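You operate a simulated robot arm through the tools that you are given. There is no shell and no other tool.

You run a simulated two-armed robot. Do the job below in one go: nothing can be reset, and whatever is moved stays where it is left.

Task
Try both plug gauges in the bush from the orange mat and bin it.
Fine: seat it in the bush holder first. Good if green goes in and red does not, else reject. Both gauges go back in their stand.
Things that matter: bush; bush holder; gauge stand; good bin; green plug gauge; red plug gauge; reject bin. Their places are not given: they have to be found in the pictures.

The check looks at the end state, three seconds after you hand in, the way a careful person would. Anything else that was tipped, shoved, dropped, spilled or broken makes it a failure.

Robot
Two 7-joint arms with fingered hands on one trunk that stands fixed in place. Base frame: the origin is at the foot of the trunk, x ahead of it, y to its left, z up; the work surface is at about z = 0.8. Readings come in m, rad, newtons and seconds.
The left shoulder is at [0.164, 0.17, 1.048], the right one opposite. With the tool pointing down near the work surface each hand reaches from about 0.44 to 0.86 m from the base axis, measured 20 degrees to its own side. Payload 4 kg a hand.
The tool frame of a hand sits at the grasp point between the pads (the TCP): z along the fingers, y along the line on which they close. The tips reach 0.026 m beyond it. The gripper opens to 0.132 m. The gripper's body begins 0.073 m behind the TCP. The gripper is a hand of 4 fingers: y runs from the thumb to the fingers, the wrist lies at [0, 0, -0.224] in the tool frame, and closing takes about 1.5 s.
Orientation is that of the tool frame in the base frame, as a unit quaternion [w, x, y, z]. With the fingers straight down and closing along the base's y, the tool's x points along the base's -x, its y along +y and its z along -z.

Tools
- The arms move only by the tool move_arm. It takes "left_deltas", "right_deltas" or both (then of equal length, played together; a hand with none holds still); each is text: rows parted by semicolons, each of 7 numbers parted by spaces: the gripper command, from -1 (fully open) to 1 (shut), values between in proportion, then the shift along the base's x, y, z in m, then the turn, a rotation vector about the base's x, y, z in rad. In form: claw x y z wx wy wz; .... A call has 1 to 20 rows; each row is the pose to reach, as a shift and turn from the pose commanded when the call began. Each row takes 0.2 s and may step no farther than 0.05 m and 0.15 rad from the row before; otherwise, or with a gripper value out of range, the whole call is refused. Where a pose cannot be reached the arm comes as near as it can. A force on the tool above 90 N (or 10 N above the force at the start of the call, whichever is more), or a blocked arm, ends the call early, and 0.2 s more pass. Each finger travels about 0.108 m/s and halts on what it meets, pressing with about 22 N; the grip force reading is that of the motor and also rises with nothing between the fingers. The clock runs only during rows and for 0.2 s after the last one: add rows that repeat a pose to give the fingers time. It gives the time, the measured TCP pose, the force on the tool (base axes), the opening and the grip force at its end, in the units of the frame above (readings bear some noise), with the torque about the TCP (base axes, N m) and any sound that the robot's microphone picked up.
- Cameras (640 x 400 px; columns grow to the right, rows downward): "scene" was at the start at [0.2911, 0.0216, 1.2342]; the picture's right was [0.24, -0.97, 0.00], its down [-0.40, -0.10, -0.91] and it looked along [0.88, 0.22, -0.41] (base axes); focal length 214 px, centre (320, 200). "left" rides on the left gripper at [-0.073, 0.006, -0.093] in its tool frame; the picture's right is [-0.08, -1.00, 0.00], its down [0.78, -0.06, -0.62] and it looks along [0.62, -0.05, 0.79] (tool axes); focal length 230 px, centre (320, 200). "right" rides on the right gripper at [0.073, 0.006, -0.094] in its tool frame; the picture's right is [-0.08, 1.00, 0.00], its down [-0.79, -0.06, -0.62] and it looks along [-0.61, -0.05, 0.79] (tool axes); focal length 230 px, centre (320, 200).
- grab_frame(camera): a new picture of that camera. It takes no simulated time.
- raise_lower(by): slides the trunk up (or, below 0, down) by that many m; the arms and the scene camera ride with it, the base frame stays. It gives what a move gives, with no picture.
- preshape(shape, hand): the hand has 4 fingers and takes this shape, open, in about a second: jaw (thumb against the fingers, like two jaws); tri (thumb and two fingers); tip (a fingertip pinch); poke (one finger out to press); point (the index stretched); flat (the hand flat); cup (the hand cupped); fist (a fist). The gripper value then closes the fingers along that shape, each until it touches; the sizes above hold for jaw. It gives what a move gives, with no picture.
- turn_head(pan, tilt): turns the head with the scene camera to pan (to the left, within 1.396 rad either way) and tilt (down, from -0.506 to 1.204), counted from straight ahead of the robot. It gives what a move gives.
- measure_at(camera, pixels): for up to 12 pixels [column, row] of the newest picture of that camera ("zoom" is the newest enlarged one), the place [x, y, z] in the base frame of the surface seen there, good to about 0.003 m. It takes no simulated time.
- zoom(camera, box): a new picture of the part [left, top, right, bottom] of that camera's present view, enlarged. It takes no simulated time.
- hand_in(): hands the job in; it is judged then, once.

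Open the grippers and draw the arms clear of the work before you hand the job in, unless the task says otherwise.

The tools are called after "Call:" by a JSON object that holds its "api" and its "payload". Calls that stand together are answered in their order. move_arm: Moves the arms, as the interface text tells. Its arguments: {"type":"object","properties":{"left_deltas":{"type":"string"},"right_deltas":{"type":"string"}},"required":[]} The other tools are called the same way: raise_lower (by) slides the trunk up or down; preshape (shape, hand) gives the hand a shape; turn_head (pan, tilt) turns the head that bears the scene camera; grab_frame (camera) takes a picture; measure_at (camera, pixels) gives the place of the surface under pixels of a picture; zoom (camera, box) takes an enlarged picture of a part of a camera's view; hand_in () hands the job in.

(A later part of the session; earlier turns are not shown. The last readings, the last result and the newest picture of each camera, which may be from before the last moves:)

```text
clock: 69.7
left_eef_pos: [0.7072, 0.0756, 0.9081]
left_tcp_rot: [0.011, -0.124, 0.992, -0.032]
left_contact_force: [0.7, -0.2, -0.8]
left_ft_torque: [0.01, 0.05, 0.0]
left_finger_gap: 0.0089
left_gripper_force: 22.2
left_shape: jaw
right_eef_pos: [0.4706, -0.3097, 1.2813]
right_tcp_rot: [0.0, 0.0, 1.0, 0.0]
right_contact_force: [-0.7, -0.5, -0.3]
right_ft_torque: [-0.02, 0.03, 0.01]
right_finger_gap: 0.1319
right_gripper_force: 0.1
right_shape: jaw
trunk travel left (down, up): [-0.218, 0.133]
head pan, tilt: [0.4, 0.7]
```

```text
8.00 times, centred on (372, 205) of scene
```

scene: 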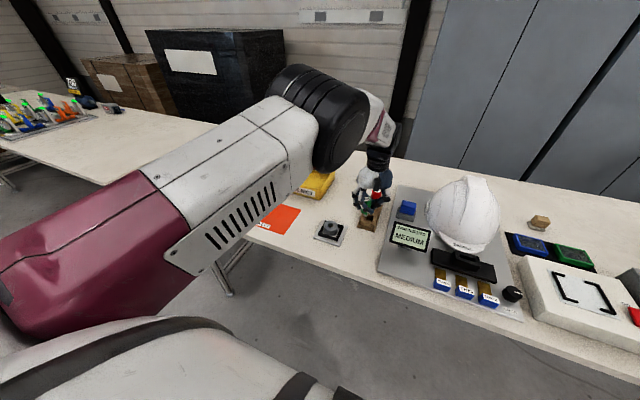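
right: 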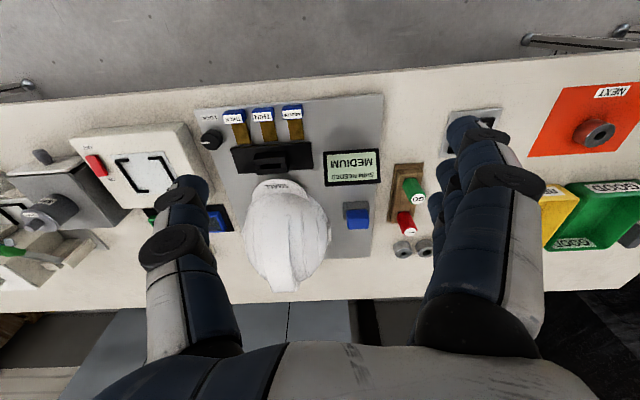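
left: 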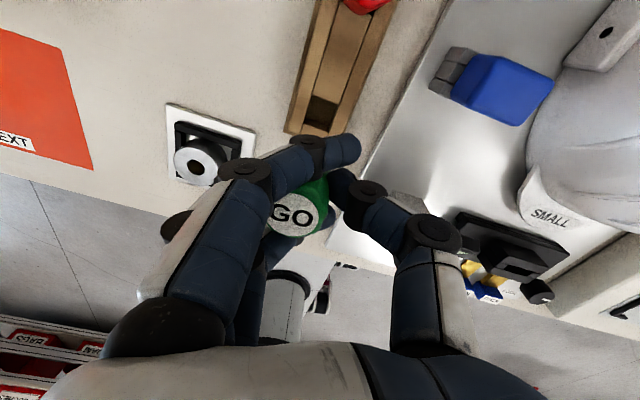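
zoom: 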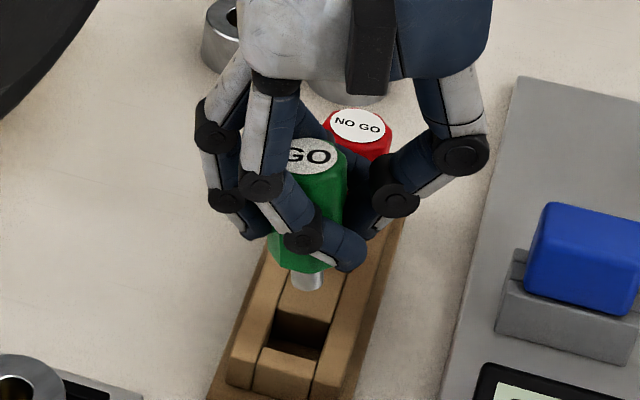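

That pose was met without limit: (0.7072, 0.0756, 0.9081), and the projected pin lands right on the pocket centre near (297,333). I lower the trunk 3 cm and re-check.

Call:
{"api": "raise_lower", "payload": {"by": -0.03}}

Call:
{"api": "zoom", "payload": {"camera": "scene", "box": [340, 180, 404, 230]}}

```text
clock: 70.5
left_eef_pos: [0.7078, 0.078, 0.8798]
left_tcp_rot: [0.012, -0.123, 0.992, -0.033]
left_contact_force: [0.0, 0.3, 0.6]
left_ft_torque: [-0.01, -0.03, 0.01]
left_finger_gap: 0.009
left_gripper_force: 21.9
left_shape: jaw
right_eef_pos: [0.4672, -0.3096, 1.2517]
right_tcp_rot: [0.001, -0.001, 1.0, 0.0]
right_contact_force: [0.3, -0.2, 0.2]
right_ft_torque: [-0.04, -0.05, -0.02]
right_finger_gap: 0.132
right_gripper_force: 0.0
right_shape: jaw
trunk travel left (down, up): [-0.188, 0.163]
head pan, tilt: [0.4, 0.7]
```

```text
8.00 times, centred on (372, 205) of scene
```

zoom: 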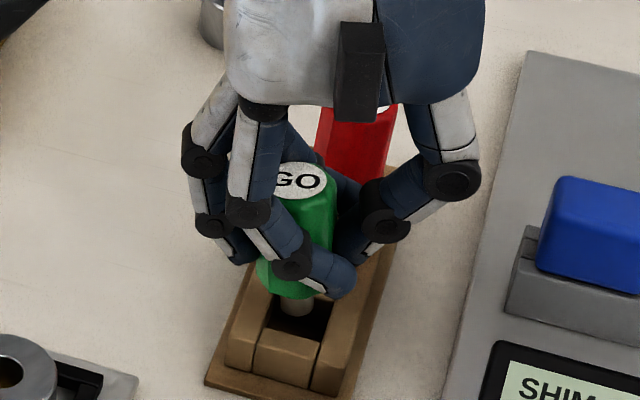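

The pin end is over the pocket opening at (296,312). I lower another 12 mm.

Call:
{"api": "raise_lower", "payload": {"by": -0.012}}

Call:
{"api": "zoom", "payload": {"camera": "scene", "box": [346, 190, 394, 225]}}

```text
clock: 71.1
left_eef_pos: [0.7075, 0.077, 0.867]
left_tcp_rot: [0.013, -0.123, 0.992, -0.032]
left_contact_force: [0.4, -0.1, -0.2]
left_ft_torque: [0.0, -0.03, -0.03]
left_finger_gap: 0.0092
left_gripper_force: 21.9
left_shape: jaw
right_eef_pos: [0.4686, -0.3102, 1.2384]
right_tcp_rot: [-0.001, 0.0, 1.0, 0.001]
right_contact_force: [-0.9, -0.5, 0.5]
right_ft_torque: [0.02, -0.04, 0.01]
right_finger_gap: 0.1321
right_gripper_force: 0.0
right_shape: jaw
trunk travel left (down, up): [-0.176, 0.175]
head pan, tilt: [0.4, 0.7]
```

```text
11.43 times, centred on (370, 208) of scene
```

zoom: 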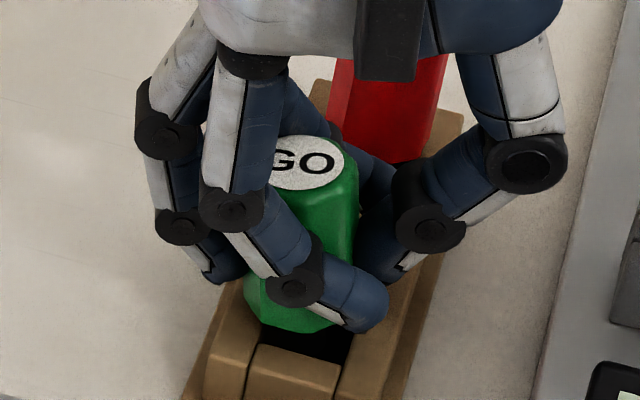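

The pin is inside the pocket with no contact force. I lower 6 mm more to near the shoulder's rest.

Call:
{"api": "raise_lower", "payload": {"by": -0.006}}

Call:
{"api": "zoom", "payload": {"camera": "scene", "box": [346, 190, 394, 225]}}

```text
clock: 71.6
left_eef_pos: [0.7081, 0.0766, 0.8604]
left_tcp_rot: [0.013, -0.124, 0.992, -0.033]
left_contact_force: [-0.1, -1.7, 8.2]
left_ft_torque: [0.11, 0.03, -0.04]
left_finger_gap: 0.0094
left_gripper_force: 21.9
left_shape: jaw
right_eef_pos: [0.4699, -0.3097, 1.2339]
right_tcp_rot: [0.001, -0.001, 1.0, 0.0]
right_contact_force: [-0.5, 0.0, -0.2]
right_ft_torque: [-0.04, 0.02, 0.0]
right_finger_gap: 0.132
right_gripper_force: 0.1
right_shape: jaw
trunk travel left (down, up): [-0.17, 0.181]
head pan, tilt: [0.4, 0.7]
```

```text
11.43 times, centred on (370, 208) of scene
```

zoom: 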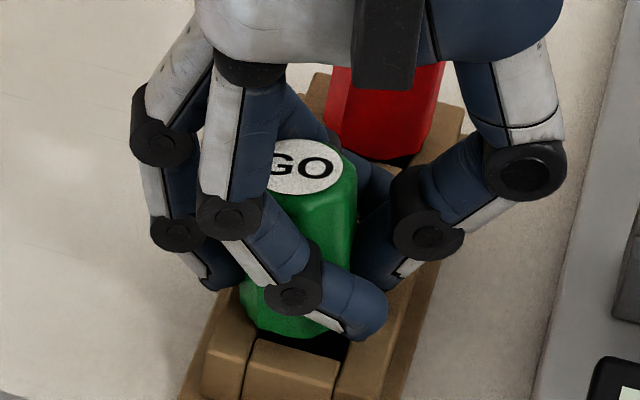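

The shoulder has met the stand (8.2 N up). I open the fingers gradually to let the gauge stand.

Call:
{"api": "move_arm", "payload": {"left_deltas": "0.6 0 0 0 0 0 0; 0.4 0 0 0 0 0 0; 0.1 0 0 0 0 0 0; -0.2 0 0 0 0 0 0; -0.5 0 0 0 0 0 0; -0.5 0 0 0 0 0 0"}}

Call:
{"api": "zoom", "payload": {"camera": "scene", "box": [346, 190, 394, 225]}}

Call:
{"api": "grab_frame", "payload": {"camera": "left"}}

```text
clock: 73.0
left_eef_pos: [0.7085, 0.0775, 0.8589]
left_tcp_rot: [0.011, -0.123, 0.992, -0.033]
left_contact_force: [-0.5, 0.1, 0.0]
left_ft_torque: [0.06, 0.03, -0.04]
left_finger_gap: 0.0987
left_gripper_force: 0.0
left_shape: jaw
right_eef_pos: [0.4704, -0.3103, 1.2335]
right_tcp_rot: [0.0, 0.0, 1.0, 0.001]
right_contact_force: [0.3, -0.4, -0.1]
right_ft_torque: [0.02, 0.01, -0.02]
right_finger_gap: 0.1321
right_gripper_force: 0.0
right_shape: jaw
trunk travel left (down, up): [-0.17, 0.181]
head pan, tilt: [0.4, 0.7]
```

```text
11.43 times, centred on (370, 208) of scene
```

zoom: 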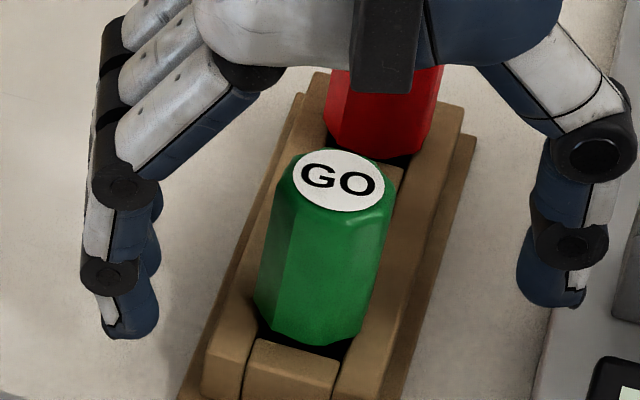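

```text
taken
```

left: 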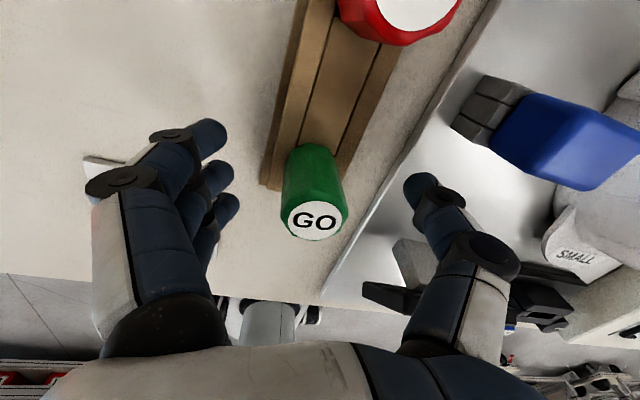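

GO is back standing upright in the stand. Before planning the red gauge, which is 9 cm farther, I raise the hand off with the trunk and look at the arm's posture to understand the reach limit.

Call:
{"api": "raise_lower", "payload": {"by": 0.08}}

Call:
{"api": "grab_frame", "payload": {"camera": "scene"}}

Call:
{"api": "measure_at", "payload": {"camera": "scene", "pixels": [[60, 260], [150, 220], [220, 180], [260, 150], [300, 110], [335, 130], [350, 110], [370, 110], [380, 130], [385, 150], [375, 170], [200, 240]]}}

```text
clock: 74.2
left_eef_pos: [0.708, 0.0773, 0.9423]
left_tcp_rot: [0.012, -0.123, 0.992, -0.032]
left_contact_force: [-0.2, -0.4, -0.2]
left_ft_torque: [0.0, 0.01, -0.01]
left_finger_gap: 0.0987
left_gripper_force: 0.1
left_shape: jaw
right_eef_pos: [0.4708, -0.3107, 1.3116]
right_tcp_rot: [-0.001, 0.0, 1.0, 0.0]
right_contact_force: [-0.3, -0.4, 0.2]
right_ft_torque: [0.0, -0.01, 0.0]
right_finger_gap: 0.1321
right_gripper_force: 0.0
right_shape: jaw
trunk travel left (down, up): [-0.25, 0.101]
head pan, tilt: [0.4, 0.7]
```

```text
taken
```

scene: 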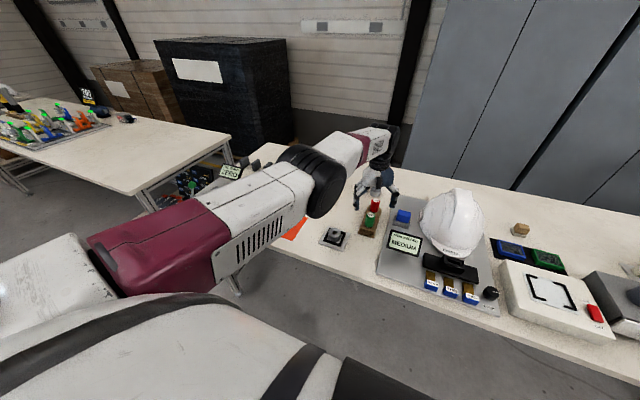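

```text
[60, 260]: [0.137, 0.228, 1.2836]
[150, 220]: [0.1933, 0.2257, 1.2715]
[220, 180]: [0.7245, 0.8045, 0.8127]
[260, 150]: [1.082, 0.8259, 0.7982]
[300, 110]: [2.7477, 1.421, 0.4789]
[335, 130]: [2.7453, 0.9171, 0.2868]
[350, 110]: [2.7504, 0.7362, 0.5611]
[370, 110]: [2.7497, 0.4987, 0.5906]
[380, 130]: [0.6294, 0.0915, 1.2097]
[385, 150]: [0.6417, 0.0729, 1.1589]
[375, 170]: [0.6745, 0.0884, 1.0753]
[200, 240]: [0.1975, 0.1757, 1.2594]
```

I measure more points along the upper arm, the black elbow joint and the forearm.

Call:
{"api": "measure_at", "payload": {"camera": "scene", "pixels": [[250, 200], [290, 190], [310, 180], [330, 180], [320, 205], [300, 160], [345, 150], [360, 145], [355, 160], [375, 140], [390, 140], [240, 240]]}}

```text
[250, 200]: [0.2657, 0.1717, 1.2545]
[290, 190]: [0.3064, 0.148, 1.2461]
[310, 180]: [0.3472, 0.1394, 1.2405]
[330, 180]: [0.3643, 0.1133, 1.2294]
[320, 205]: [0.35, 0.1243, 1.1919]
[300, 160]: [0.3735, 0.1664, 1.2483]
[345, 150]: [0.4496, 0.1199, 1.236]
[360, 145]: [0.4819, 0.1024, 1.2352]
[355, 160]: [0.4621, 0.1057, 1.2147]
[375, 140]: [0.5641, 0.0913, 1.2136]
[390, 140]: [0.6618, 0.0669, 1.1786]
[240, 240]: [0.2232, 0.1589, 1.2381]
```

Surface points along the arm show it almost straight (shoulder→wrist ≈0.55 m), so red at x≈0.79 needs the hand tilted forward to bring the wrist back. First I retreat to a roomy spot and level/yaw the hand.

Call:
{"api": "move_arm", "payload": {"left_deltas": "-0.5 -0.015 0.01 0.015 0.015 0.008 -0.07; -0.5 -0.03 0.02 0.03 0.03 0.015 -0.14; -0.5 -0.045 0.03 0.045 0.045 0.022 -0.21; -0.5 -0.06 0.04 0.05 0.06 0.03 -0.28; -0.5 -0.075 0.05 0.05 0.06 0.03 -0.35; -0.5 -0.08 0.06 0.05 0.06 0.03 -0.35; -0.5 -0.08 0.06 0.05 0.06 0.03 -0.35"}}

```text
clock: 75.8
left_eef_pos: [0.6265, 0.1373, 0.9926]
left_tcp_rot: [-0.002, 0.052, 0.999, -0.003]
left_contact_force: [0.0, -0.7, 0.1]
left_ft_torque: [0.04, -0.01, 0.04]
left_finger_gap: 0.0986
left_gripper_force: 0.1
left_shape: jaw
right_eef_pos: [0.4706, -0.3112, 1.3126]
right_tcp_rot: [0.0, 0.0, 1.0, 0.0]
right_contact_force: [-0.1, 0.7, -0.4]
right_ft_torque: [0.02, -0.01, 0.01]
right_finger_gap: 0.1318
right_gripper_force: 0.0
right_shape: jaw
trunk travel left (down, up): [-0.25, 0.101]
head pan, tilt: [0.4, 0.7]
```

Level with yaw −0.10. Now I tilt the hand 0.5 rad forward about its closing axis, moving forward at the same time to keep the wrist in a comfortable range.

Call:
{"api": "move_arm", "payload": {"left_deltas": "-0.5 0.015 0 0 -0.0125 -0.125 0; -0.5 0.03 0 0 -0.025 -0.25 0; -0.5 0.05 -0.005 0 -0.0375 -0.375 0; -0.5 0.07 -0.01 0 -0.05 -0.4975 0; -0.5 0.08 -0.01 0 -0.05 -0.4975 0; -0.5 0.08 -0.01 0 -0.05 -0.4975 0"}}

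Call:
{"api": "grab_frame", "payload": {"camera": "left"}}

Call:
{"api": "grab_frame", "payload": {"camera": "scene"}}

```text
clock: 77.2
left_eef_pos: [0.7058, 0.126, 0.9926]
left_tcp_rot: [0.244, 0.051, 0.968, -0.016]
left_contact_force: [-0.1, 0.8, 0.7]
left_ft_torque: [0.0, -0.01, -0.03]
left_finger_gap: 0.0986
left_gripper_force: 0.0
left_shape: jaw
right_eef_pos: [0.469, -0.3103, 1.3127]
right_tcp_rot: [0.0, 0.001, 1.0, 0.0]
right_contact_force: [0.9, 0.2, 0.1]
right_ft_torque: [0.0, 0.01, -0.02]
right_finger_gap: 0.1318
right_gripper_force: 0.0
right_shape: jaw
trunk travel left (down, up): [-0.25, 0.101]
head pan, tilt: [0.4, 0.7]
```

```text
taken
```

left: 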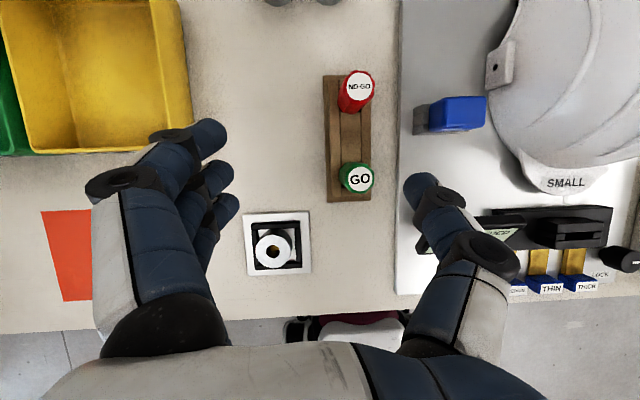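

```text
taken
```

scene: 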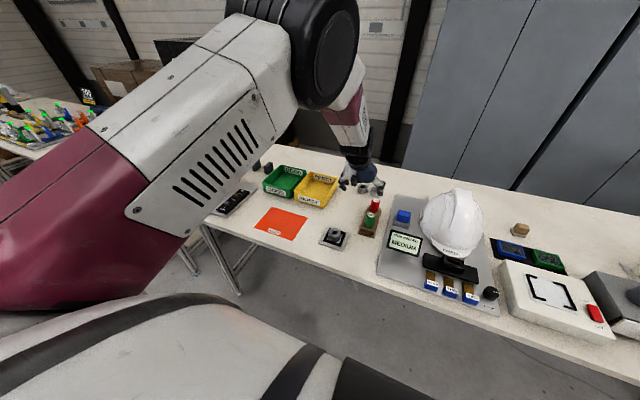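

The tilted pose works without limits, and the left camera looks straight down at the stand. I lower the trunk 6 cm so the arm can stretch toward the red gauge.

Call:
{"api": "raise_lower", "payload": {"by": -0.06}}

Call:
{"api": "move_arm", "payload": {"left_deltas": "-0.5 0.025 -0.012 0 0 0 0; -0.5 0.05 -0.024 0 0 0 0; -0.5 0.07 -0.036 0 0 0 0; -0.5 0.08 -0.044 0 0 0 0; -0.5 0.08 -0.044 0 0 0 0"}}

Call:
{"api": "grab_frame", "payload": {"camera": "left"}}

```text
clock: 78.2
left_eef_pos: [0.7075, 0.1279, 0.9341]
left_tcp_rot: [0.244, 0.051, 0.968, -0.015]
left_contact_force: [0.1, 0.4, 0.6]
left_ft_torque: [-0.02, 0.03, -0.01]
left_finger_gap: 0.0989
left_gripper_force: 0.0
left_shape: jaw
right_eef_pos: [0.4685, -0.3104, 1.2535]
right_tcp_rot: [0.0, 0.0, 1.0, 0.0]
right_contact_force: [-0.1, 0.7, -0.7]
right_ft_torque: [-0.04, -0.03, 0.0]
right_finger_gap: 0.1318
right_gripper_force: 0.1
right_shape: jaw
trunk travel left (down, up): [-0.19, 0.161]
head pan, tilt: [0.4, 0.7]
```

```text
clock: 79.6
left_eef_pos: [0.796, 0.1158, 0.9416]
left_tcp_rot: [0.25, 0.023, 0.968, -0.018]
left_contact_force: [0.6, 0.2, 0.1]
left_ft_torque: [0.01, -0.01, 0.01]
left_finger_gap: 0.0987
left_gripper_force: 0.0
left_shape: jaw
right_eef_pos: [0.4694, -0.3098, 1.2541]
right_tcp_rot: [0.0, 0.0, 1.0, 0.0]
right_contact_force: [-0.4, 0.4, -0.8]
right_ft_torque: [0.0, 0.0, 0.03]
right_finger_gap: 0.1318
right_gripper_force: 0.1
right_shape: jaw
trunk travel left (down, up): [-0.19, 0.161]
head pan, tilt: [0.4, 0.7]
stopped in row 5 (left hand): the arm was blocked; the commanded pose is now the measured one
```

```text
taken
```

left: 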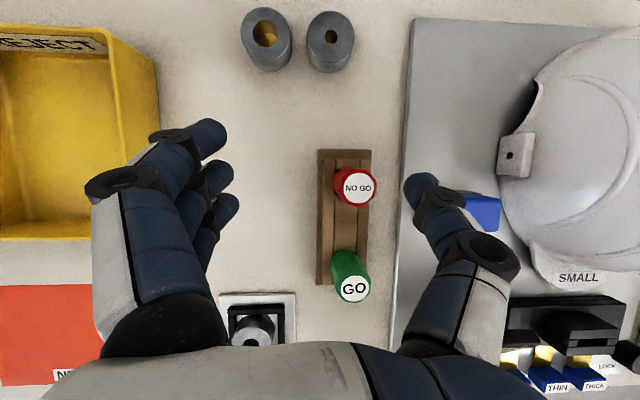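

The hand was physically blocked from moving inward at y≈0.116 with no force at the tool, so an upstream arm link may be touching the robot's own body. I'll look toward the left shoulder to see.

Call:
{"api": "turn_head", "payload": {"pan": 0.9, "tilt": 0.5}}

Call:
{"api": "grab_frame", "payload": {"camera": "scene"}}

Call:
{"api": "grab_frame", "payload": {"camera": "right"}}

```text
clock: 80.5
left_eef_pos: [0.7973, 0.1153, 0.9408]
left_tcp_rot: [0.249, 0.024, 0.968, -0.018]
left_contact_force: [0.1, 0.7, -1.0]
left_ft_torque: [0.01, 0.0, -0.02]
left_finger_gap: 0.0988
left_gripper_force: 0.1
left_shape: jaw
right_eef_pos: [0.4704, -0.3105, 1.2518]
right_tcp_rot: [0.0, 0.0, 1.0, 0.0]
right_contact_force: [0.4, 1.2, 0.5]
right_ft_torque: [-0.01, 0.0, 0.03]
right_finger_gap: 0.1318
right_gripper_force: 0.1
right_shape: jaw
trunk travel left (down, up): [-0.19, 0.161]
head pan, tilt: [0.901, 0.499]
```

```text
taken
```

scene: 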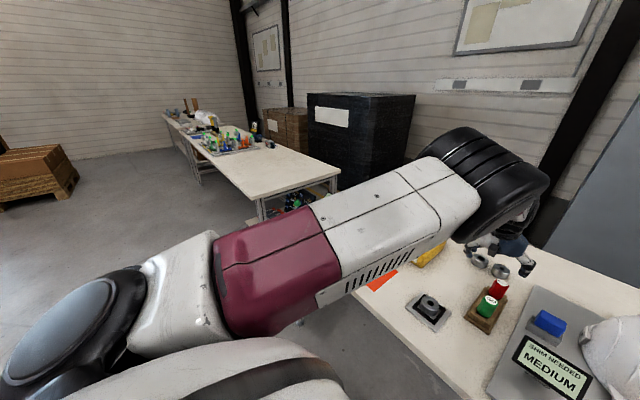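

```text
taken
```

right: 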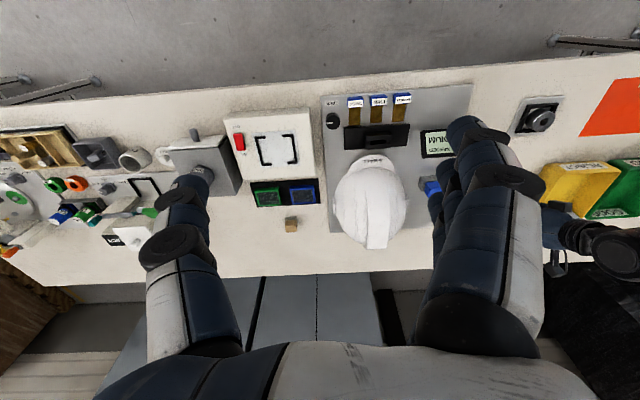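

I measure points along the upper arm, elbow and chest in this view to see where they are close.

Call:
{"api": "measure_at", "payload": {"camera": "scene", "pixels": [[495, 180], [450, 150], [520, 210], [470, 225], [420, 200], [380, 220], [270, 260], [190, 290], [80, 320], [250, 350], [300, 310], [330, 360]]}}

Call:
{"api": "measure_at", "payload": {"camera": "scene", "pixels": [[240, 240], [280, 325], [260, 335], [340, 240], [350, 290], [400, 250], [515, 215], [510, 240], [480, 245], [150, 380], [60, 300], [430, 235]]}}

```text
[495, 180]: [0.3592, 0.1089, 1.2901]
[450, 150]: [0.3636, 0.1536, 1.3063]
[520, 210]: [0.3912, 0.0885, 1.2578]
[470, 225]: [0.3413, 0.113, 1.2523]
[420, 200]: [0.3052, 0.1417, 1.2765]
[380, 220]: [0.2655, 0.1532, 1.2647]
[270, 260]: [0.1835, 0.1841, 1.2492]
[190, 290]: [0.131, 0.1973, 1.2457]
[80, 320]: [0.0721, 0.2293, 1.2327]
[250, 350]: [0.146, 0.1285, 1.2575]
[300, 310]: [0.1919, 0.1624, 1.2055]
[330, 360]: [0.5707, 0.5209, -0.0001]
```

```text
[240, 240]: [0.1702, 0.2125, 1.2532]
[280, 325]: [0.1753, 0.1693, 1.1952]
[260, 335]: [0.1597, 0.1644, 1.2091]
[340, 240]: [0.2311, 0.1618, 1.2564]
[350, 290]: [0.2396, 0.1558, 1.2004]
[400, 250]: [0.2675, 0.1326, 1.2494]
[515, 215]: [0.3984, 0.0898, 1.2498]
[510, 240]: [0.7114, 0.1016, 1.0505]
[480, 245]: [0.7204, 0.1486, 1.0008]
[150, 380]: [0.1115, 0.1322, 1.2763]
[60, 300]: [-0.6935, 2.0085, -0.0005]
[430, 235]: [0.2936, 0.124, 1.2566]
```

The measurements show the upper arm swinging inward against the chest (upper arm ~20° inward, elbow up at (0.37, 0.13, 1.26)). Turning the hand to negative yaw should push the elbow outward and also let the fingers point inward, keeping the wrist outboard. I back off and yaw −0.6.

Call:
{"api": "move_arm", "payload": {"left_deltas": "-0.5 -0.02 0.012 0.01 0 0 -0.1; -0.5 -0.04 0.024 0.02 0 0 -0.2; -0.5 -0.057 0.035 0.02 0 0 -0.3; -0.5 -0.057 0.04 0.02 0 0 -0.4; -0.5 -0.057 0.04 0.02 0 0 -0.5; -0.5 -0.057 0.04 0.02 0 0 -0.6; -0.5 -0.057 0.04 0.02 0 0 -0.6"}}

Call:
{"api": "turn_head", "payload": {"pan": 0.4, "tilt": 0.7}}

Call:
{"api": "grab_frame", "payload": {"camera": "scene"}}

Call:
{"api": "grab_frame", "payload": {"camera": "left"}}

```text
clock: 82.1
left_eef_pos: [0.7367, 0.1503, 0.9608]
left_tcp_rot: [0.232, 0.313, 0.916, -0.091]
left_contact_force: [-0.2, 0.0, -0.2]
left_ft_torque: [0.01, 0.0, 0.0]
left_finger_gap: 0.0988
left_gripper_force: 0.0
left_shape: jaw
right_eef_pos: [0.4699, -0.3104, 1.2536]
right_tcp_rot: [0.0, 0.001, 1.0, -0.001]
right_contact_force: [0.3, -0.3, 0.3]
right_ft_torque: [0.0, -0.01, -0.03]
right_finger_gap: 0.1319
right_gripper_force: 0.1
right_shape: jaw
trunk travel left (down, up): [-0.19, 0.161]
head pan, tilt: [0.901, 0.499]
```

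```text
clock: 83.1
left_eef_pos: [0.7378, 0.1505, 0.9617]
left_tcp_rot: [0.232, 0.313, 0.916, -0.091]
left_contact_force: [0.0, 0.1, 0.3]
left_ft_torque: [-0.01, 0.03, -0.01]
left_finger_gap: 0.0989
left_gripper_force: 0.1
left_shape: jaw
right_eef_pos: [0.4687, -0.3101, 1.2529]
right_tcp_rot: [0.0, -0.001, 1.0, 0.0]
right_contact_force: [0.3, 0.2, 0.9]
right_ft_torque: [-0.01, 0.02, 0.0]
right_finger_gap: 0.1318
right_gripper_force: 0.1
right_shape: jaw
trunk travel left (down, up): [-0.19, 0.161]
head pan, tilt: [0.4, 0.7]
```

```text
taken
```

scene: 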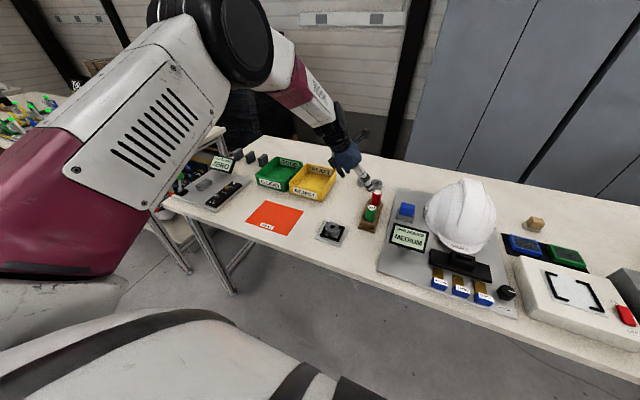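

```text
taken
```

left: 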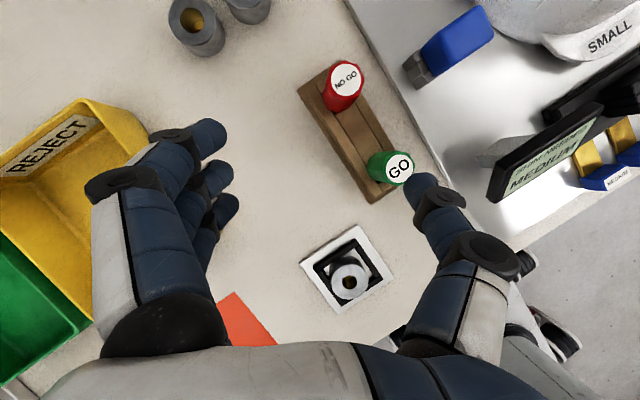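

Now the elbow is out and the wrist outboard, with the hand at (0.738, 0.150, 0.962), yaw −0.70 and tilt 0.51. I add 0.1 rad more tilt and move over the red gauge at a safe height.

Call:
{"api": "move_arm", "payload": {"left_deltas": "-0.5 0.012 -0.015 0 -0.03 -0.04 0; -0.5 0.025 -0.03 0 -0.062 -0.079 0; -0.5 0.038 -0.048 0 -0.062 -0.079 0; -0.5 0.048 -0.062 -0.003 -0.062 -0.079 0; -0.5 0.055 -0.0715 -0.006 -0.062 -0.079 0; -0.5 0.055 -0.0715 -0.006 -0.062 -0.079 0"}}

Call:
{"api": "grab_frame", "payload": {"camera": "left"}}

Call:
{"api": "zoom", "payload": {"camera": "scene", "box": [320, 150, 420, 240]}}

```text
clock: 84.5
left_eef_pos: [0.7937, 0.0787, 0.9566]
left_tcp_rot: [0.277, 0.309, 0.903, -0.107]
left_contact_force: [0.2, 0.0, 0.1]
left_ft_torque: [-0.01, -0.01, 0.01]
left_finger_gap: 0.0989
left_gripper_force: 0.1
left_shape: jaw
right_eef_pos: [0.47, -0.3104, 1.253]
right_tcp_rot: [0.0, -0.001, 1.0, 0.001]
right_contact_force: [0.1, 0.1, 0.1]
right_ft_torque: [-0.01, -0.01, -0.02]
right_finger_gap: 0.1317
right_gripper_force: 0.1
right_shape: jaw
trunk travel left (down, up): [-0.19, 0.161]
head pan, tilt: [0.4, 0.7]
```

```text
taken
```

left: 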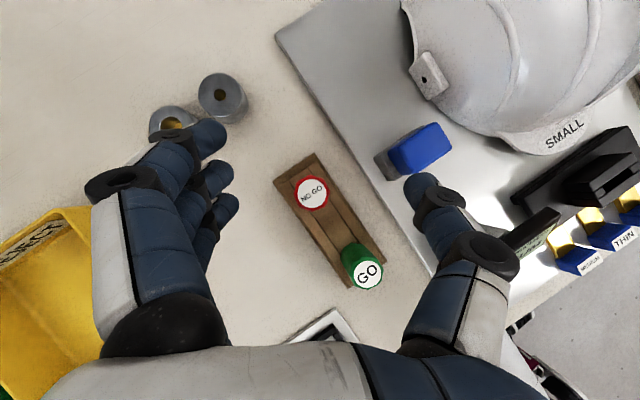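

```text
4.44 times, centred on (370, 195) of scene
```

zoom: 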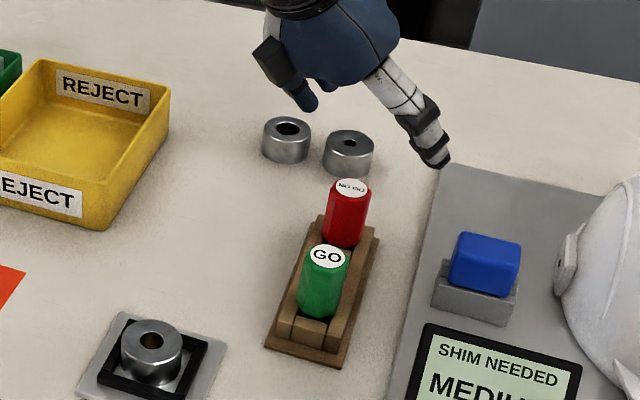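

Perfect tracking here: TCP (0.794, 0.079) with the NO GO label almost exactly under it (pixel (313,193)). I'll offset the hand so the handle sits toward the fingers, and descend to z≈0.90 first.

Call:
{"api": "move_arm", "payload": {"left_deltas": "-0.5 -0.004 -0.0015 -0.02 0 0 0; -0.5 -0.008 -0.003 -0.04 0 0 0; -0.5 -0.008 -0.003 -0.058 0 0 0; -0.5 -0.008 -0.003 -0.058 0 0 0"}}

Call:
{"api": "grab_frame", "payload": {"camera": "left"}}

Call:
{"api": "zoom", "payload": {"camera": "left", "box": [250, 150, 378, 230]}}

```text
clock: 85.5
left_eef_pos: [0.7845, 0.0742, 0.8983]
left_tcp_rot: [0.278, 0.308, 0.904, -0.107]
left_contact_force: [-0.4, 0.3, 0.3]
left_ft_torque: [0.03, -0.01, 0.0]
left_finger_gap: 0.0988
left_gripper_force: 0.0
left_shape: jaw
right_eef_pos: [0.4688, -0.3112, 1.2527]
right_tcp_rot: [-0.001, -0.001, 1.0, 0.0]
right_contact_force: [-0.3, 0.4, -0.1]
right_ft_torque: [-0.02, -0.04, 0.0]
right_finger_gap: 0.132
right_gripper_force: 0.0
right_shape: jaw
trunk travel left (down, up): [-0.19, 0.161]
head pan, tilt: [0.4, 0.7]
```

```text
taken
```

left: 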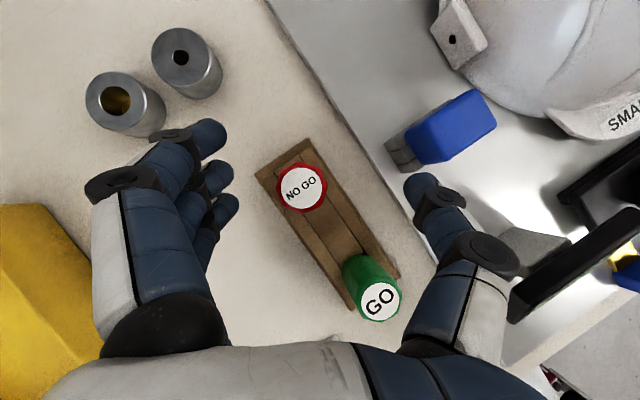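

```text
5.00 times, centred on (314, 190) of left
```

zoom: 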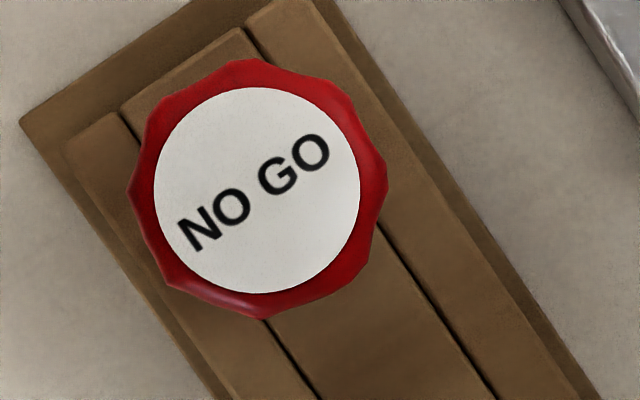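

The red label centre is at TCP+(0.0104, 0.005), close to the intended offset (0.009, 0.0033). I nudge by (+0.001, +0.0015) and descend to z≈0.868.

Call:
{"api": "move_arm", "payload": {"left_deltas": "-0.5 0.001 0.0015 -0.01 0 0 0; -0.5 0.001 0.0015 -0.02 0 0 0; -0.5 0.001 0.0015 -0.03 0 0 0; -0.5 0.001 0.0015 -0.03 0 0 0"}}

Call:
{"api": "grab_frame", "payload": {"camera": "left"}}

Call:
{"api": "zoom", "payload": {"camera": "scene", "box": [340, 160, 420, 220]}}

```text
clock: 86.5
left_eef_pos: [0.7853, 0.0766, 0.8671]
left_tcp_rot: [0.278, 0.308, 0.903, -0.107]
left_contact_force: [-0.5, 0.7, -0.1]
left_ft_torque: [-0.01, 0.0, 0.0]
left_finger_gap: 0.0986
left_gripper_force: 0.2
left_shape: jaw
right_eef_pos: [0.47, -0.31, 1.2529]
right_tcp_rot: [0.0, 0.0, 1.0, 0.0]
right_contact_force: [0.1, 1.3, 0.0]
right_ft_torque: [-0.01, -0.01, -0.01]
right_finger_gap: 0.1319
right_gripper_force: 0.1
right_shape: jaw
trunk travel left (down, up): [-0.19, 0.161]
head pan, tilt: [0.4, 0.7]
```

```text
taken
```

left: 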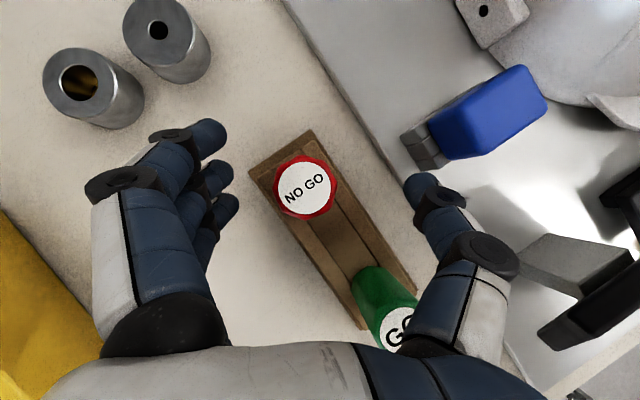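

```text
6.67 times, centred on (380, 190) of scene
```

zoom: 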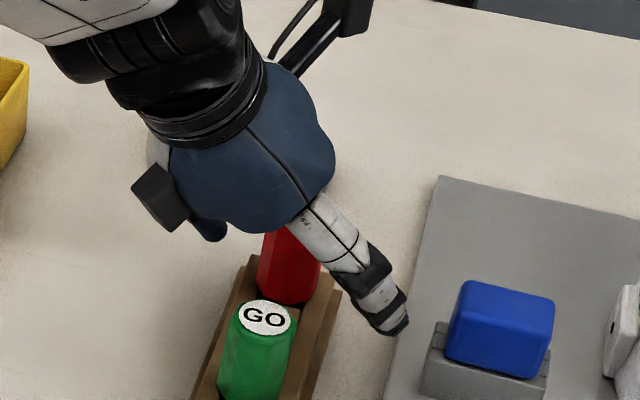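

The fingers straddle the red handle with the thumb clear of the green gauge and blue block. I close gradually to 0.75.

Call:
{"api": "move_arm", "payload": {"left_deltas": "-0.2 0 0 0 0 0 0; 0.1 0 0 0 0 0 0; 0.35 0 0 0 0 0 0; 0.6 0 0 0 0 0 0; 0.75 0 0 0 0 0 0; 0.75 0 0 0 0 0 0; 0.75 0 0 0 0 0 0"}}

Call:
{"api": "grab_frame", "payload": {"camera": "left"}}

Call:
{"api": "zoom", "payload": {"camera": "left", "box": [230, 120, 390, 260]}}

Call:
{"api": "zoom", "payload": {"camera": "scene", "box": [340, 160, 420, 220]}}

```text
clock: 88.1
left_eef_pos: [0.7851, 0.0772, 0.8668]
left_tcp_rot: [0.278, 0.309, 0.903, -0.108]
left_contact_force: [0.0, 1.7, -0.8]
left_ft_torque: [0.08, 0.06, -0.01]
left_finger_gap: 0.0177
left_gripper_force: 21.4
left_shape: jaw
right_eef_pos: [0.4709, -0.3099, 1.2529]
right_tcp_rot: [0.0, 0.0, 1.0, 0.0]
right_contact_force: [0.0, -0.4, 0.1]
right_ft_torque: [0.01, 0.03, 0.0]
right_finger_gap: 0.1321
right_gripper_force: 0.1
right_shape: jaw
trunk travel left (down, up): [-0.19, 0.161]
head pan, tilt: [0.4, 0.7]
```

```text
taken
```

left: 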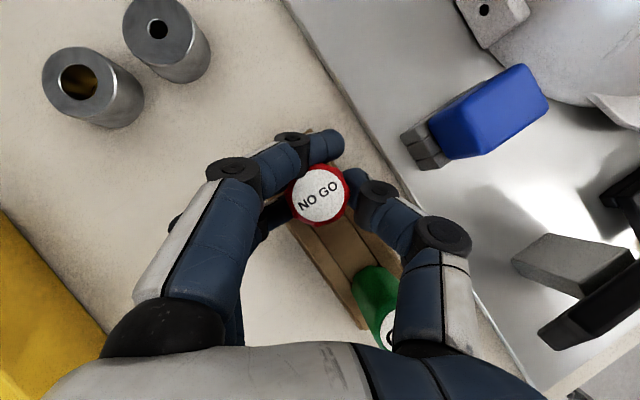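

```text
2.86 times, centred on (310, 190) of left
```

zoom: 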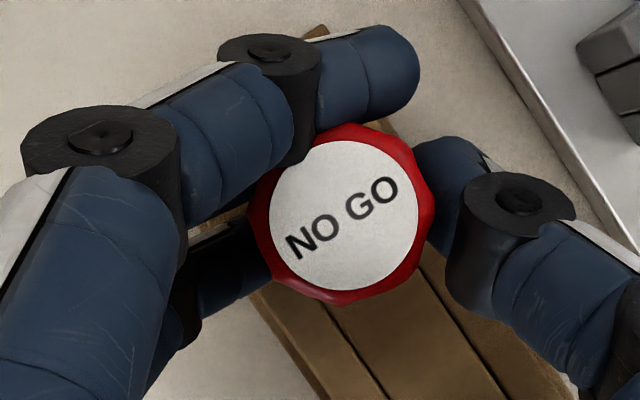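

```text
6.67 times, centred on (380, 190) of scene
```

zoom: 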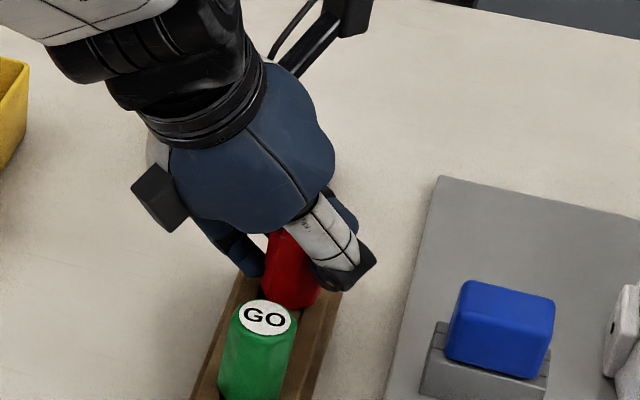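

The grip closed (gap 0.0177, 21 N) with the NO GO label centred between thumb and fingers. I lift with the trunk by 8 cm.

Call:
{"api": "raise_lower", "payload": {"by": 0.03}}

Call:
{"api": "raise_lower", "payload": {"by": 0.06}}

Call:
{"api": "grab_frame", "payload": {"camera": "left"}}

Call:
{"api": "zoom", "payload": {"camera": "scene", "box": [330, 150, 430, 230]}}

```text
clock: 88.8
left_eef_pos: [0.7875, 0.078, 0.8959]
left_tcp_rot: [0.276, 0.309, 0.903, -0.108]
left_contact_force: [0.6, 0.2, -1.6]
left_ft_torque: [-0.03, 0.03, 0.0]
left_finger_gap: 0.017
left_gripper_force: 22.4
left_shape: jaw
right_eef_pos: [0.4718, -0.3101, 1.282]
right_tcp_rot: [-0.001, 0.001, 1.0, 0.001]
right_contact_force: [0.1, -0.7, 0.2]
right_ft_torque: [0.01, 0.03, 0.01]
right_finger_gap: 0.1319
right_gripper_force: 0.1
right_shape: jaw
trunk travel left (down, up): [-0.22, 0.131]
head pan, tilt: [0.4, 0.7]
```

```text
clock: 89.8
left_eef_pos: [0.7863, 0.0779, 0.957]
left_tcp_rot: [0.277, 0.309, 0.904, -0.107]
left_contact_force: [-0.7, -0.2, 0.1]
left_ft_torque: [0.03, 0.0, 0.01]
left_finger_gap: 0.0167
left_gripper_force: 22.2
left_shape: jaw
right_eef_pos: [0.4705, -0.3105, 1.3429]
right_tcp_rot: [-0.001, 0.0, 1.0, 0.0]
right_contact_force: [-0.4, 0.1, -0.1]
right_ft_torque: [-0.01, 0.02, 0.01]
right_finger_gap: 0.1319
right_gripper_force: 0.1
right_shape: jaw
trunk travel left (down, up): [-0.28, 0.071]
head pan, tilt: [0.4, 0.7]
```

```text
taken
```

left: 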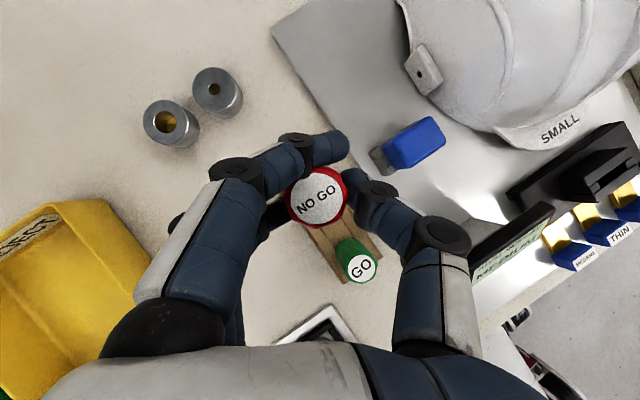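

```text
5.00 times, centred on (380, 190) of scene
```

zoom: 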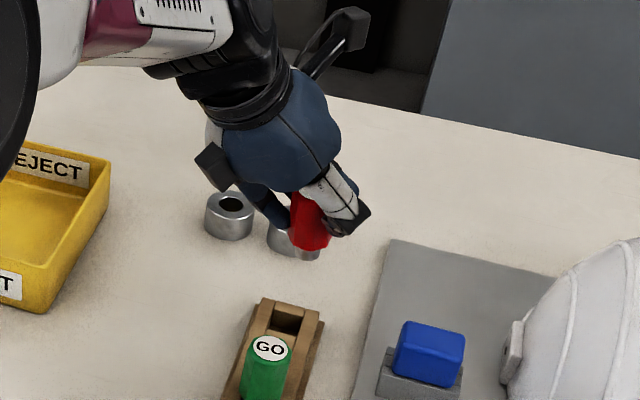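

The red gauge is out of the stand. I carry it back toward the holder in stages, first to about (0.69, 0.13), and raise the trunk for near-in reach.

Call:
{"api": "move_arm", "payload": {"left_deltas": "0.75 -0.02 0.01 0.005 0 0 0; 0.75 -0.045 0.025 0.005 0 0 0; 0.75 -0.07 0.04 0.005 0 0 0; 0.75 -0.1 0.055 0.005 0 0 0; 0.75 -0.1 0.055 0.005 0 0 0"}}

Call:
{"api": "raise_lower", "payload": {"by": 0.06}}

Call:
{"api": "move_arm", "payload": {"left_deltas": "0.75 -0.02 0.012 -0.01 0 0 0; 0.75 -0.04 0.025 -0.02 0 0 0; 0.75 -0.06 0.04 -0.03 0 0 0; 0.75 -0.073 0.05 -0.045 0 0 0; 0.75 -0.073 0.05 -0.06 0 0 0; 0.75 -0.073 0.05 -0.06 0 0 0"}}

Call:
{"api": "grab_frame", "payload": {"camera": "left"}}

Call:
{"api": "zoom", "payload": {"camera": "scene", "box": [290, 170, 410, 260]}}

```text
clock: 91.0
left_eef_pos: [0.6873, 0.1318, 0.9625]
left_tcp_rot: [0.278, 0.308, 0.903, -0.107]
left_contact_force: [0.4, 0.5, 0.2]
left_ft_torque: [-0.03, 0.0, 0.01]
left_finger_gap: 0.0166
left_gripper_force: 21.6
left_shape: jaw
right_eef_pos: [0.4707, -0.3108, 1.3415]
right_tcp_rot: [-0.001, 0.0, 1.0, 0.0]
right_contact_force: [-0.3, 0.0, -0.2]
right_ft_torque: [-0.01, -0.01, 0.01]
right_finger_gap: 0.132
right_gripper_force: 0.0
right_shape: jaw
trunk travel left (down, up): [-0.28, 0.071]
head pan, tilt: [0.4, 0.7]
```

```text
clock: 92.0
left_eef_pos: [0.6867, 0.1313, 1.023]
left_tcp_rot: [0.277, 0.308, 0.904, -0.107]
left_contact_force: [0.2, -0.3, 0.7]
left_ft_torque: [0.0, 0.03, -0.01]
left_finger_gap: 0.0166
left_gripper_force: 21.9
left_shape: jaw
right_eef_pos: [0.4699, -0.3107, 1.4025]
right_tcp_rot: [-0.001, 0.0, 1.0, 0.0]
right_contact_force: [-1.2, -1.3, 0.8]
right_ft_torque: [0.0, -0.01, 0.01]
right_finger_gap: 0.1319
right_gripper_force: 0.0
right_shape: jaw
trunk travel left (down, up): [-0.34, 0.011]
head pan, tilt: [0.4, 0.7]
```

```text
clock: 93.4
left_eef_pos: [0.6135, 0.1818, 0.9652]
left_tcp_rot: [0.278, 0.309, 0.903, -0.107]
left_contact_force: [0.3, -0.6, -0.8]
left_ft_torque: [-0.01, -0.01, 0.01]
left_finger_gap: 0.0166
left_gripper_force: 21.9
left_shape: jaw
right_eef_pos: [0.47, -0.3098, 1.4027]
right_tcp_rot: [0.0, 0.001, 1.0, 0.0]
right_contact_force: [0.9, -1.0, -0.2]
right_ft_torque: [0.01, 0.0, 0.0]
right_finger_gap: 0.1319
right_gripper_force: 0.1
right_shape: jaw
trunk travel left (down, up): [-0.34, 0.011]
head pan, tilt: [0.4, 0.7]
```

```text
taken
```

left: 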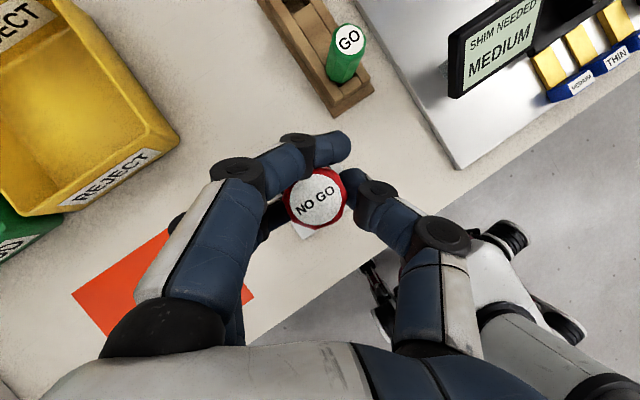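

```text
4.44 times, centred on (350, 215) of scene
```

zoom: 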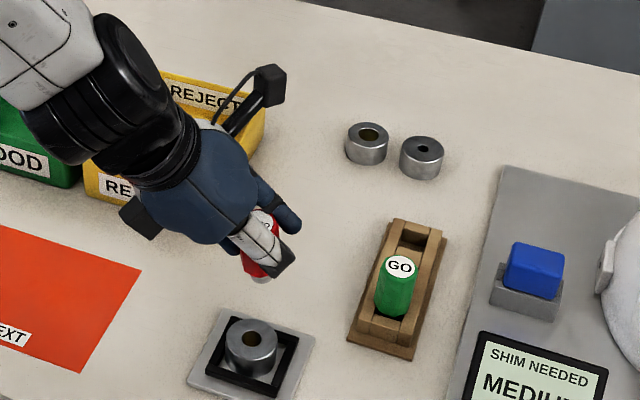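

Great tracking at (0.6135, 0.1818, 0.9652). I zoom in on the red pin and the bush to align and compare diameters.

Call:
{"api": "zoom", "payload": {"camera": "scene", "box": [306, 208, 370, 248]}}

Call:
{"api": "measure_at", "payload": {"camera": "zoom", "pixels": [[302, 195], [295, 205], [310, 200], [302, 210], [285, 185], [300, 170], [250, 320], [310, 320], [280, 350], [280, 290], [240, 340], [300, 300]]}}

```text
10.00 times, centred on (338, 228) of scene
```

zoom: 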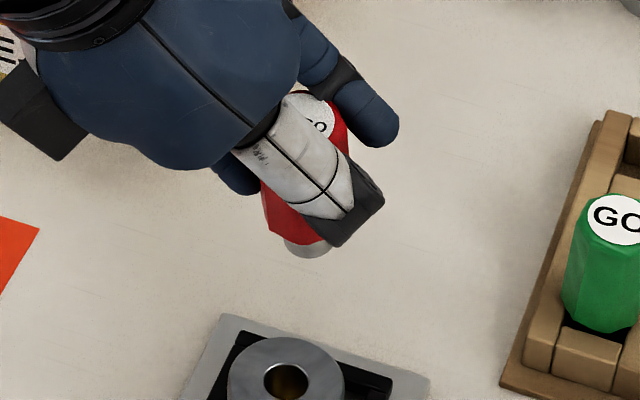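

```text
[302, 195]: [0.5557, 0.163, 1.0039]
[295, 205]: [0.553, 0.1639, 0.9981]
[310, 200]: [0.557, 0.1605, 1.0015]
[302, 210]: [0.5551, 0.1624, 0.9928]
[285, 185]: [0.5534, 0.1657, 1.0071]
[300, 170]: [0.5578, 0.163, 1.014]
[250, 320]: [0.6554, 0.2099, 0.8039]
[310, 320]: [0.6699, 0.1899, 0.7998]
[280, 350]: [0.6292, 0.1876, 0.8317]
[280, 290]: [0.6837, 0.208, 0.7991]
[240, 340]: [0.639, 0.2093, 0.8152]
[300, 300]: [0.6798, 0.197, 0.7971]
```

The red pin at (306,248) looks about as wide as the bore, so the physical test matters. I measure the pin surface and label for alignment.

Call:
{"api": "measure_at", "payload": {"camera": "zoom", "pixels": [[306, 248], [300, 250], [312, 250], [295, 246], [320, 248], [306, 254], [280, 215], [290, 225], [325, 115], [318, 125], [330, 125], [286, 358]]}}

Call:
{"api": "zoom", "payload": {"camera": "left", "box": [240, 140, 400, 260]}}

```text
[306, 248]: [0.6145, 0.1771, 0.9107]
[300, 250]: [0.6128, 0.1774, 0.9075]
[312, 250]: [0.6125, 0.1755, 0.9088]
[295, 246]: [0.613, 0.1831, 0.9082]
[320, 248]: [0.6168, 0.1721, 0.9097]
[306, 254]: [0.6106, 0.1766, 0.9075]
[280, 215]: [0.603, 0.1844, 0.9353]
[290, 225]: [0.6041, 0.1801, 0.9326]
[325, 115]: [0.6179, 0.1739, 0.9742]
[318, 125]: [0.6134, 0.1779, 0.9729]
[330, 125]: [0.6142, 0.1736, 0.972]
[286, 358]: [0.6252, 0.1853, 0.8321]
```

```text
3.33 times, centred on (320, 200) of left
```

zoom: 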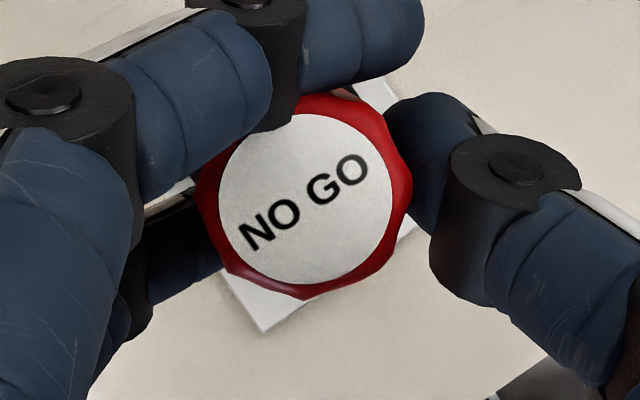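

The red gauge leans about 0.1 rad in the tilt plane (pin forward). I rotate the hand back 0.1 rad about its closing axis, shift (−0.002, −0.0025) and lower 5 cm to ~2 cm above the bush.

Call:
{"api": "move_arm", "payload": {"left_deltas": "0.75 -0.001 -0.001 -0.01 0.03 0.039 -0.001; 0.75 -0.0019 -0.0025 -0.025 0.0617 0.0786 -0.0022; 0.75 -0.0019 -0.0025 -0.045 0.0617 0.0786 -0.0022; 0.75 -0.0019 -0.0025 -0.052 0.0617 0.0786 -0.0022; 0.75 -0.0019 -0.0025 -0.052 0.0617 0.0786 -0.0022"}}

Call:
{"api": "zoom", "payload": {"camera": "scene", "box": [316, 222, 364, 258]}}

Call:
{"api": "grab_frame", "payload": {"camera": "left"}}

```text
clock: 94.6
left_eef_pos: [0.6104, 0.1777, 0.9106]
left_tcp_rot: [0.233, 0.313, 0.916, -0.091]
left_contact_force: [0.5, 0.2, -0.2]
left_ft_torque: [-0.02, -0.03, 0.0]
left_finger_gap: 0.0167
left_gripper_force: 22.1
left_shape: jaw
right_eef_pos: [0.4692, -0.3114, 1.4037]
right_tcp_rot: [-0.001, 0.0, 1.0, 0.0]
right_contact_force: [0.7, 0.5, -0.4]
right_ft_torque: [-0.02, 0.02, 0.0]
right_finger_gap: 0.1319
right_gripper_force: 0.1
right_shape: jaw
trunk travel left (down, up): [-0.34, 0.011]
head pan, tilt: [0.4, 0.7]
```

```text
11.11 times, centred on (340, 240) of scene
```

zoom: 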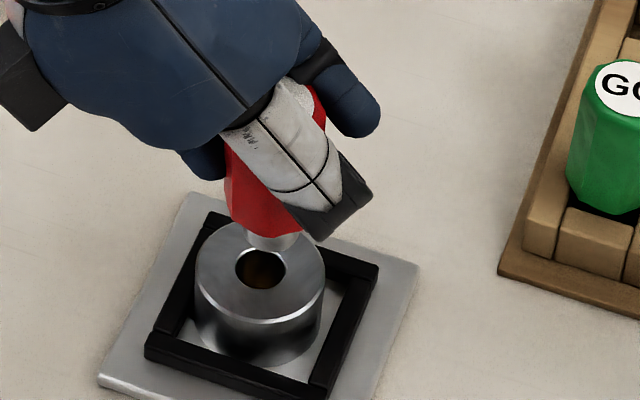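

```text
taken
```

left: 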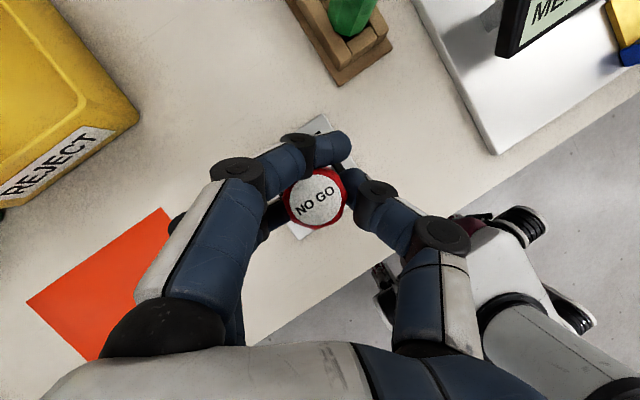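

The pin is slightly right of the bore (pin (273,240), bore (261,268)). I zoom tighter to judge the remaining lean and offset.

Call:
{"api": "zoom", "payload": {"camera": "scene", "box": [322, 224, 350, 246]}}

Call:
{"api": "measure_at", "payload": {"camera": "zoom", "pixels": [[275, 100], [300, 150], [280, 200], [330, 200], [310, 240], [300, 245], [325, 240], [340, 235], [285, 235], [220, 330], [390, 330], [300, 380]]}}

```text
16.00 times, centred on (336, 235) of scene
```

zoom: 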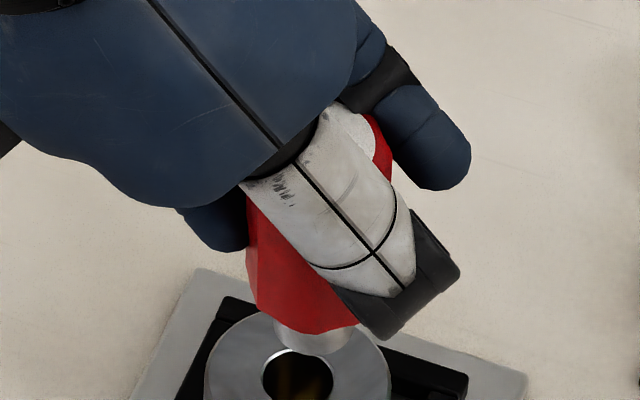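

```text
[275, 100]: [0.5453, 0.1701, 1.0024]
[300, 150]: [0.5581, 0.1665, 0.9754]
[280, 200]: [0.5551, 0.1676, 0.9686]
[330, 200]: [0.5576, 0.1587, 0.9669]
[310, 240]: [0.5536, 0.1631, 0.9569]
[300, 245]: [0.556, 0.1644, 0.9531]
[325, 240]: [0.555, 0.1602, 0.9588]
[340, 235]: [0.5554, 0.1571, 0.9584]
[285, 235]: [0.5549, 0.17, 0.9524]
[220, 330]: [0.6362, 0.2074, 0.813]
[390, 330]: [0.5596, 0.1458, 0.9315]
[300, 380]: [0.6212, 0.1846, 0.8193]
```

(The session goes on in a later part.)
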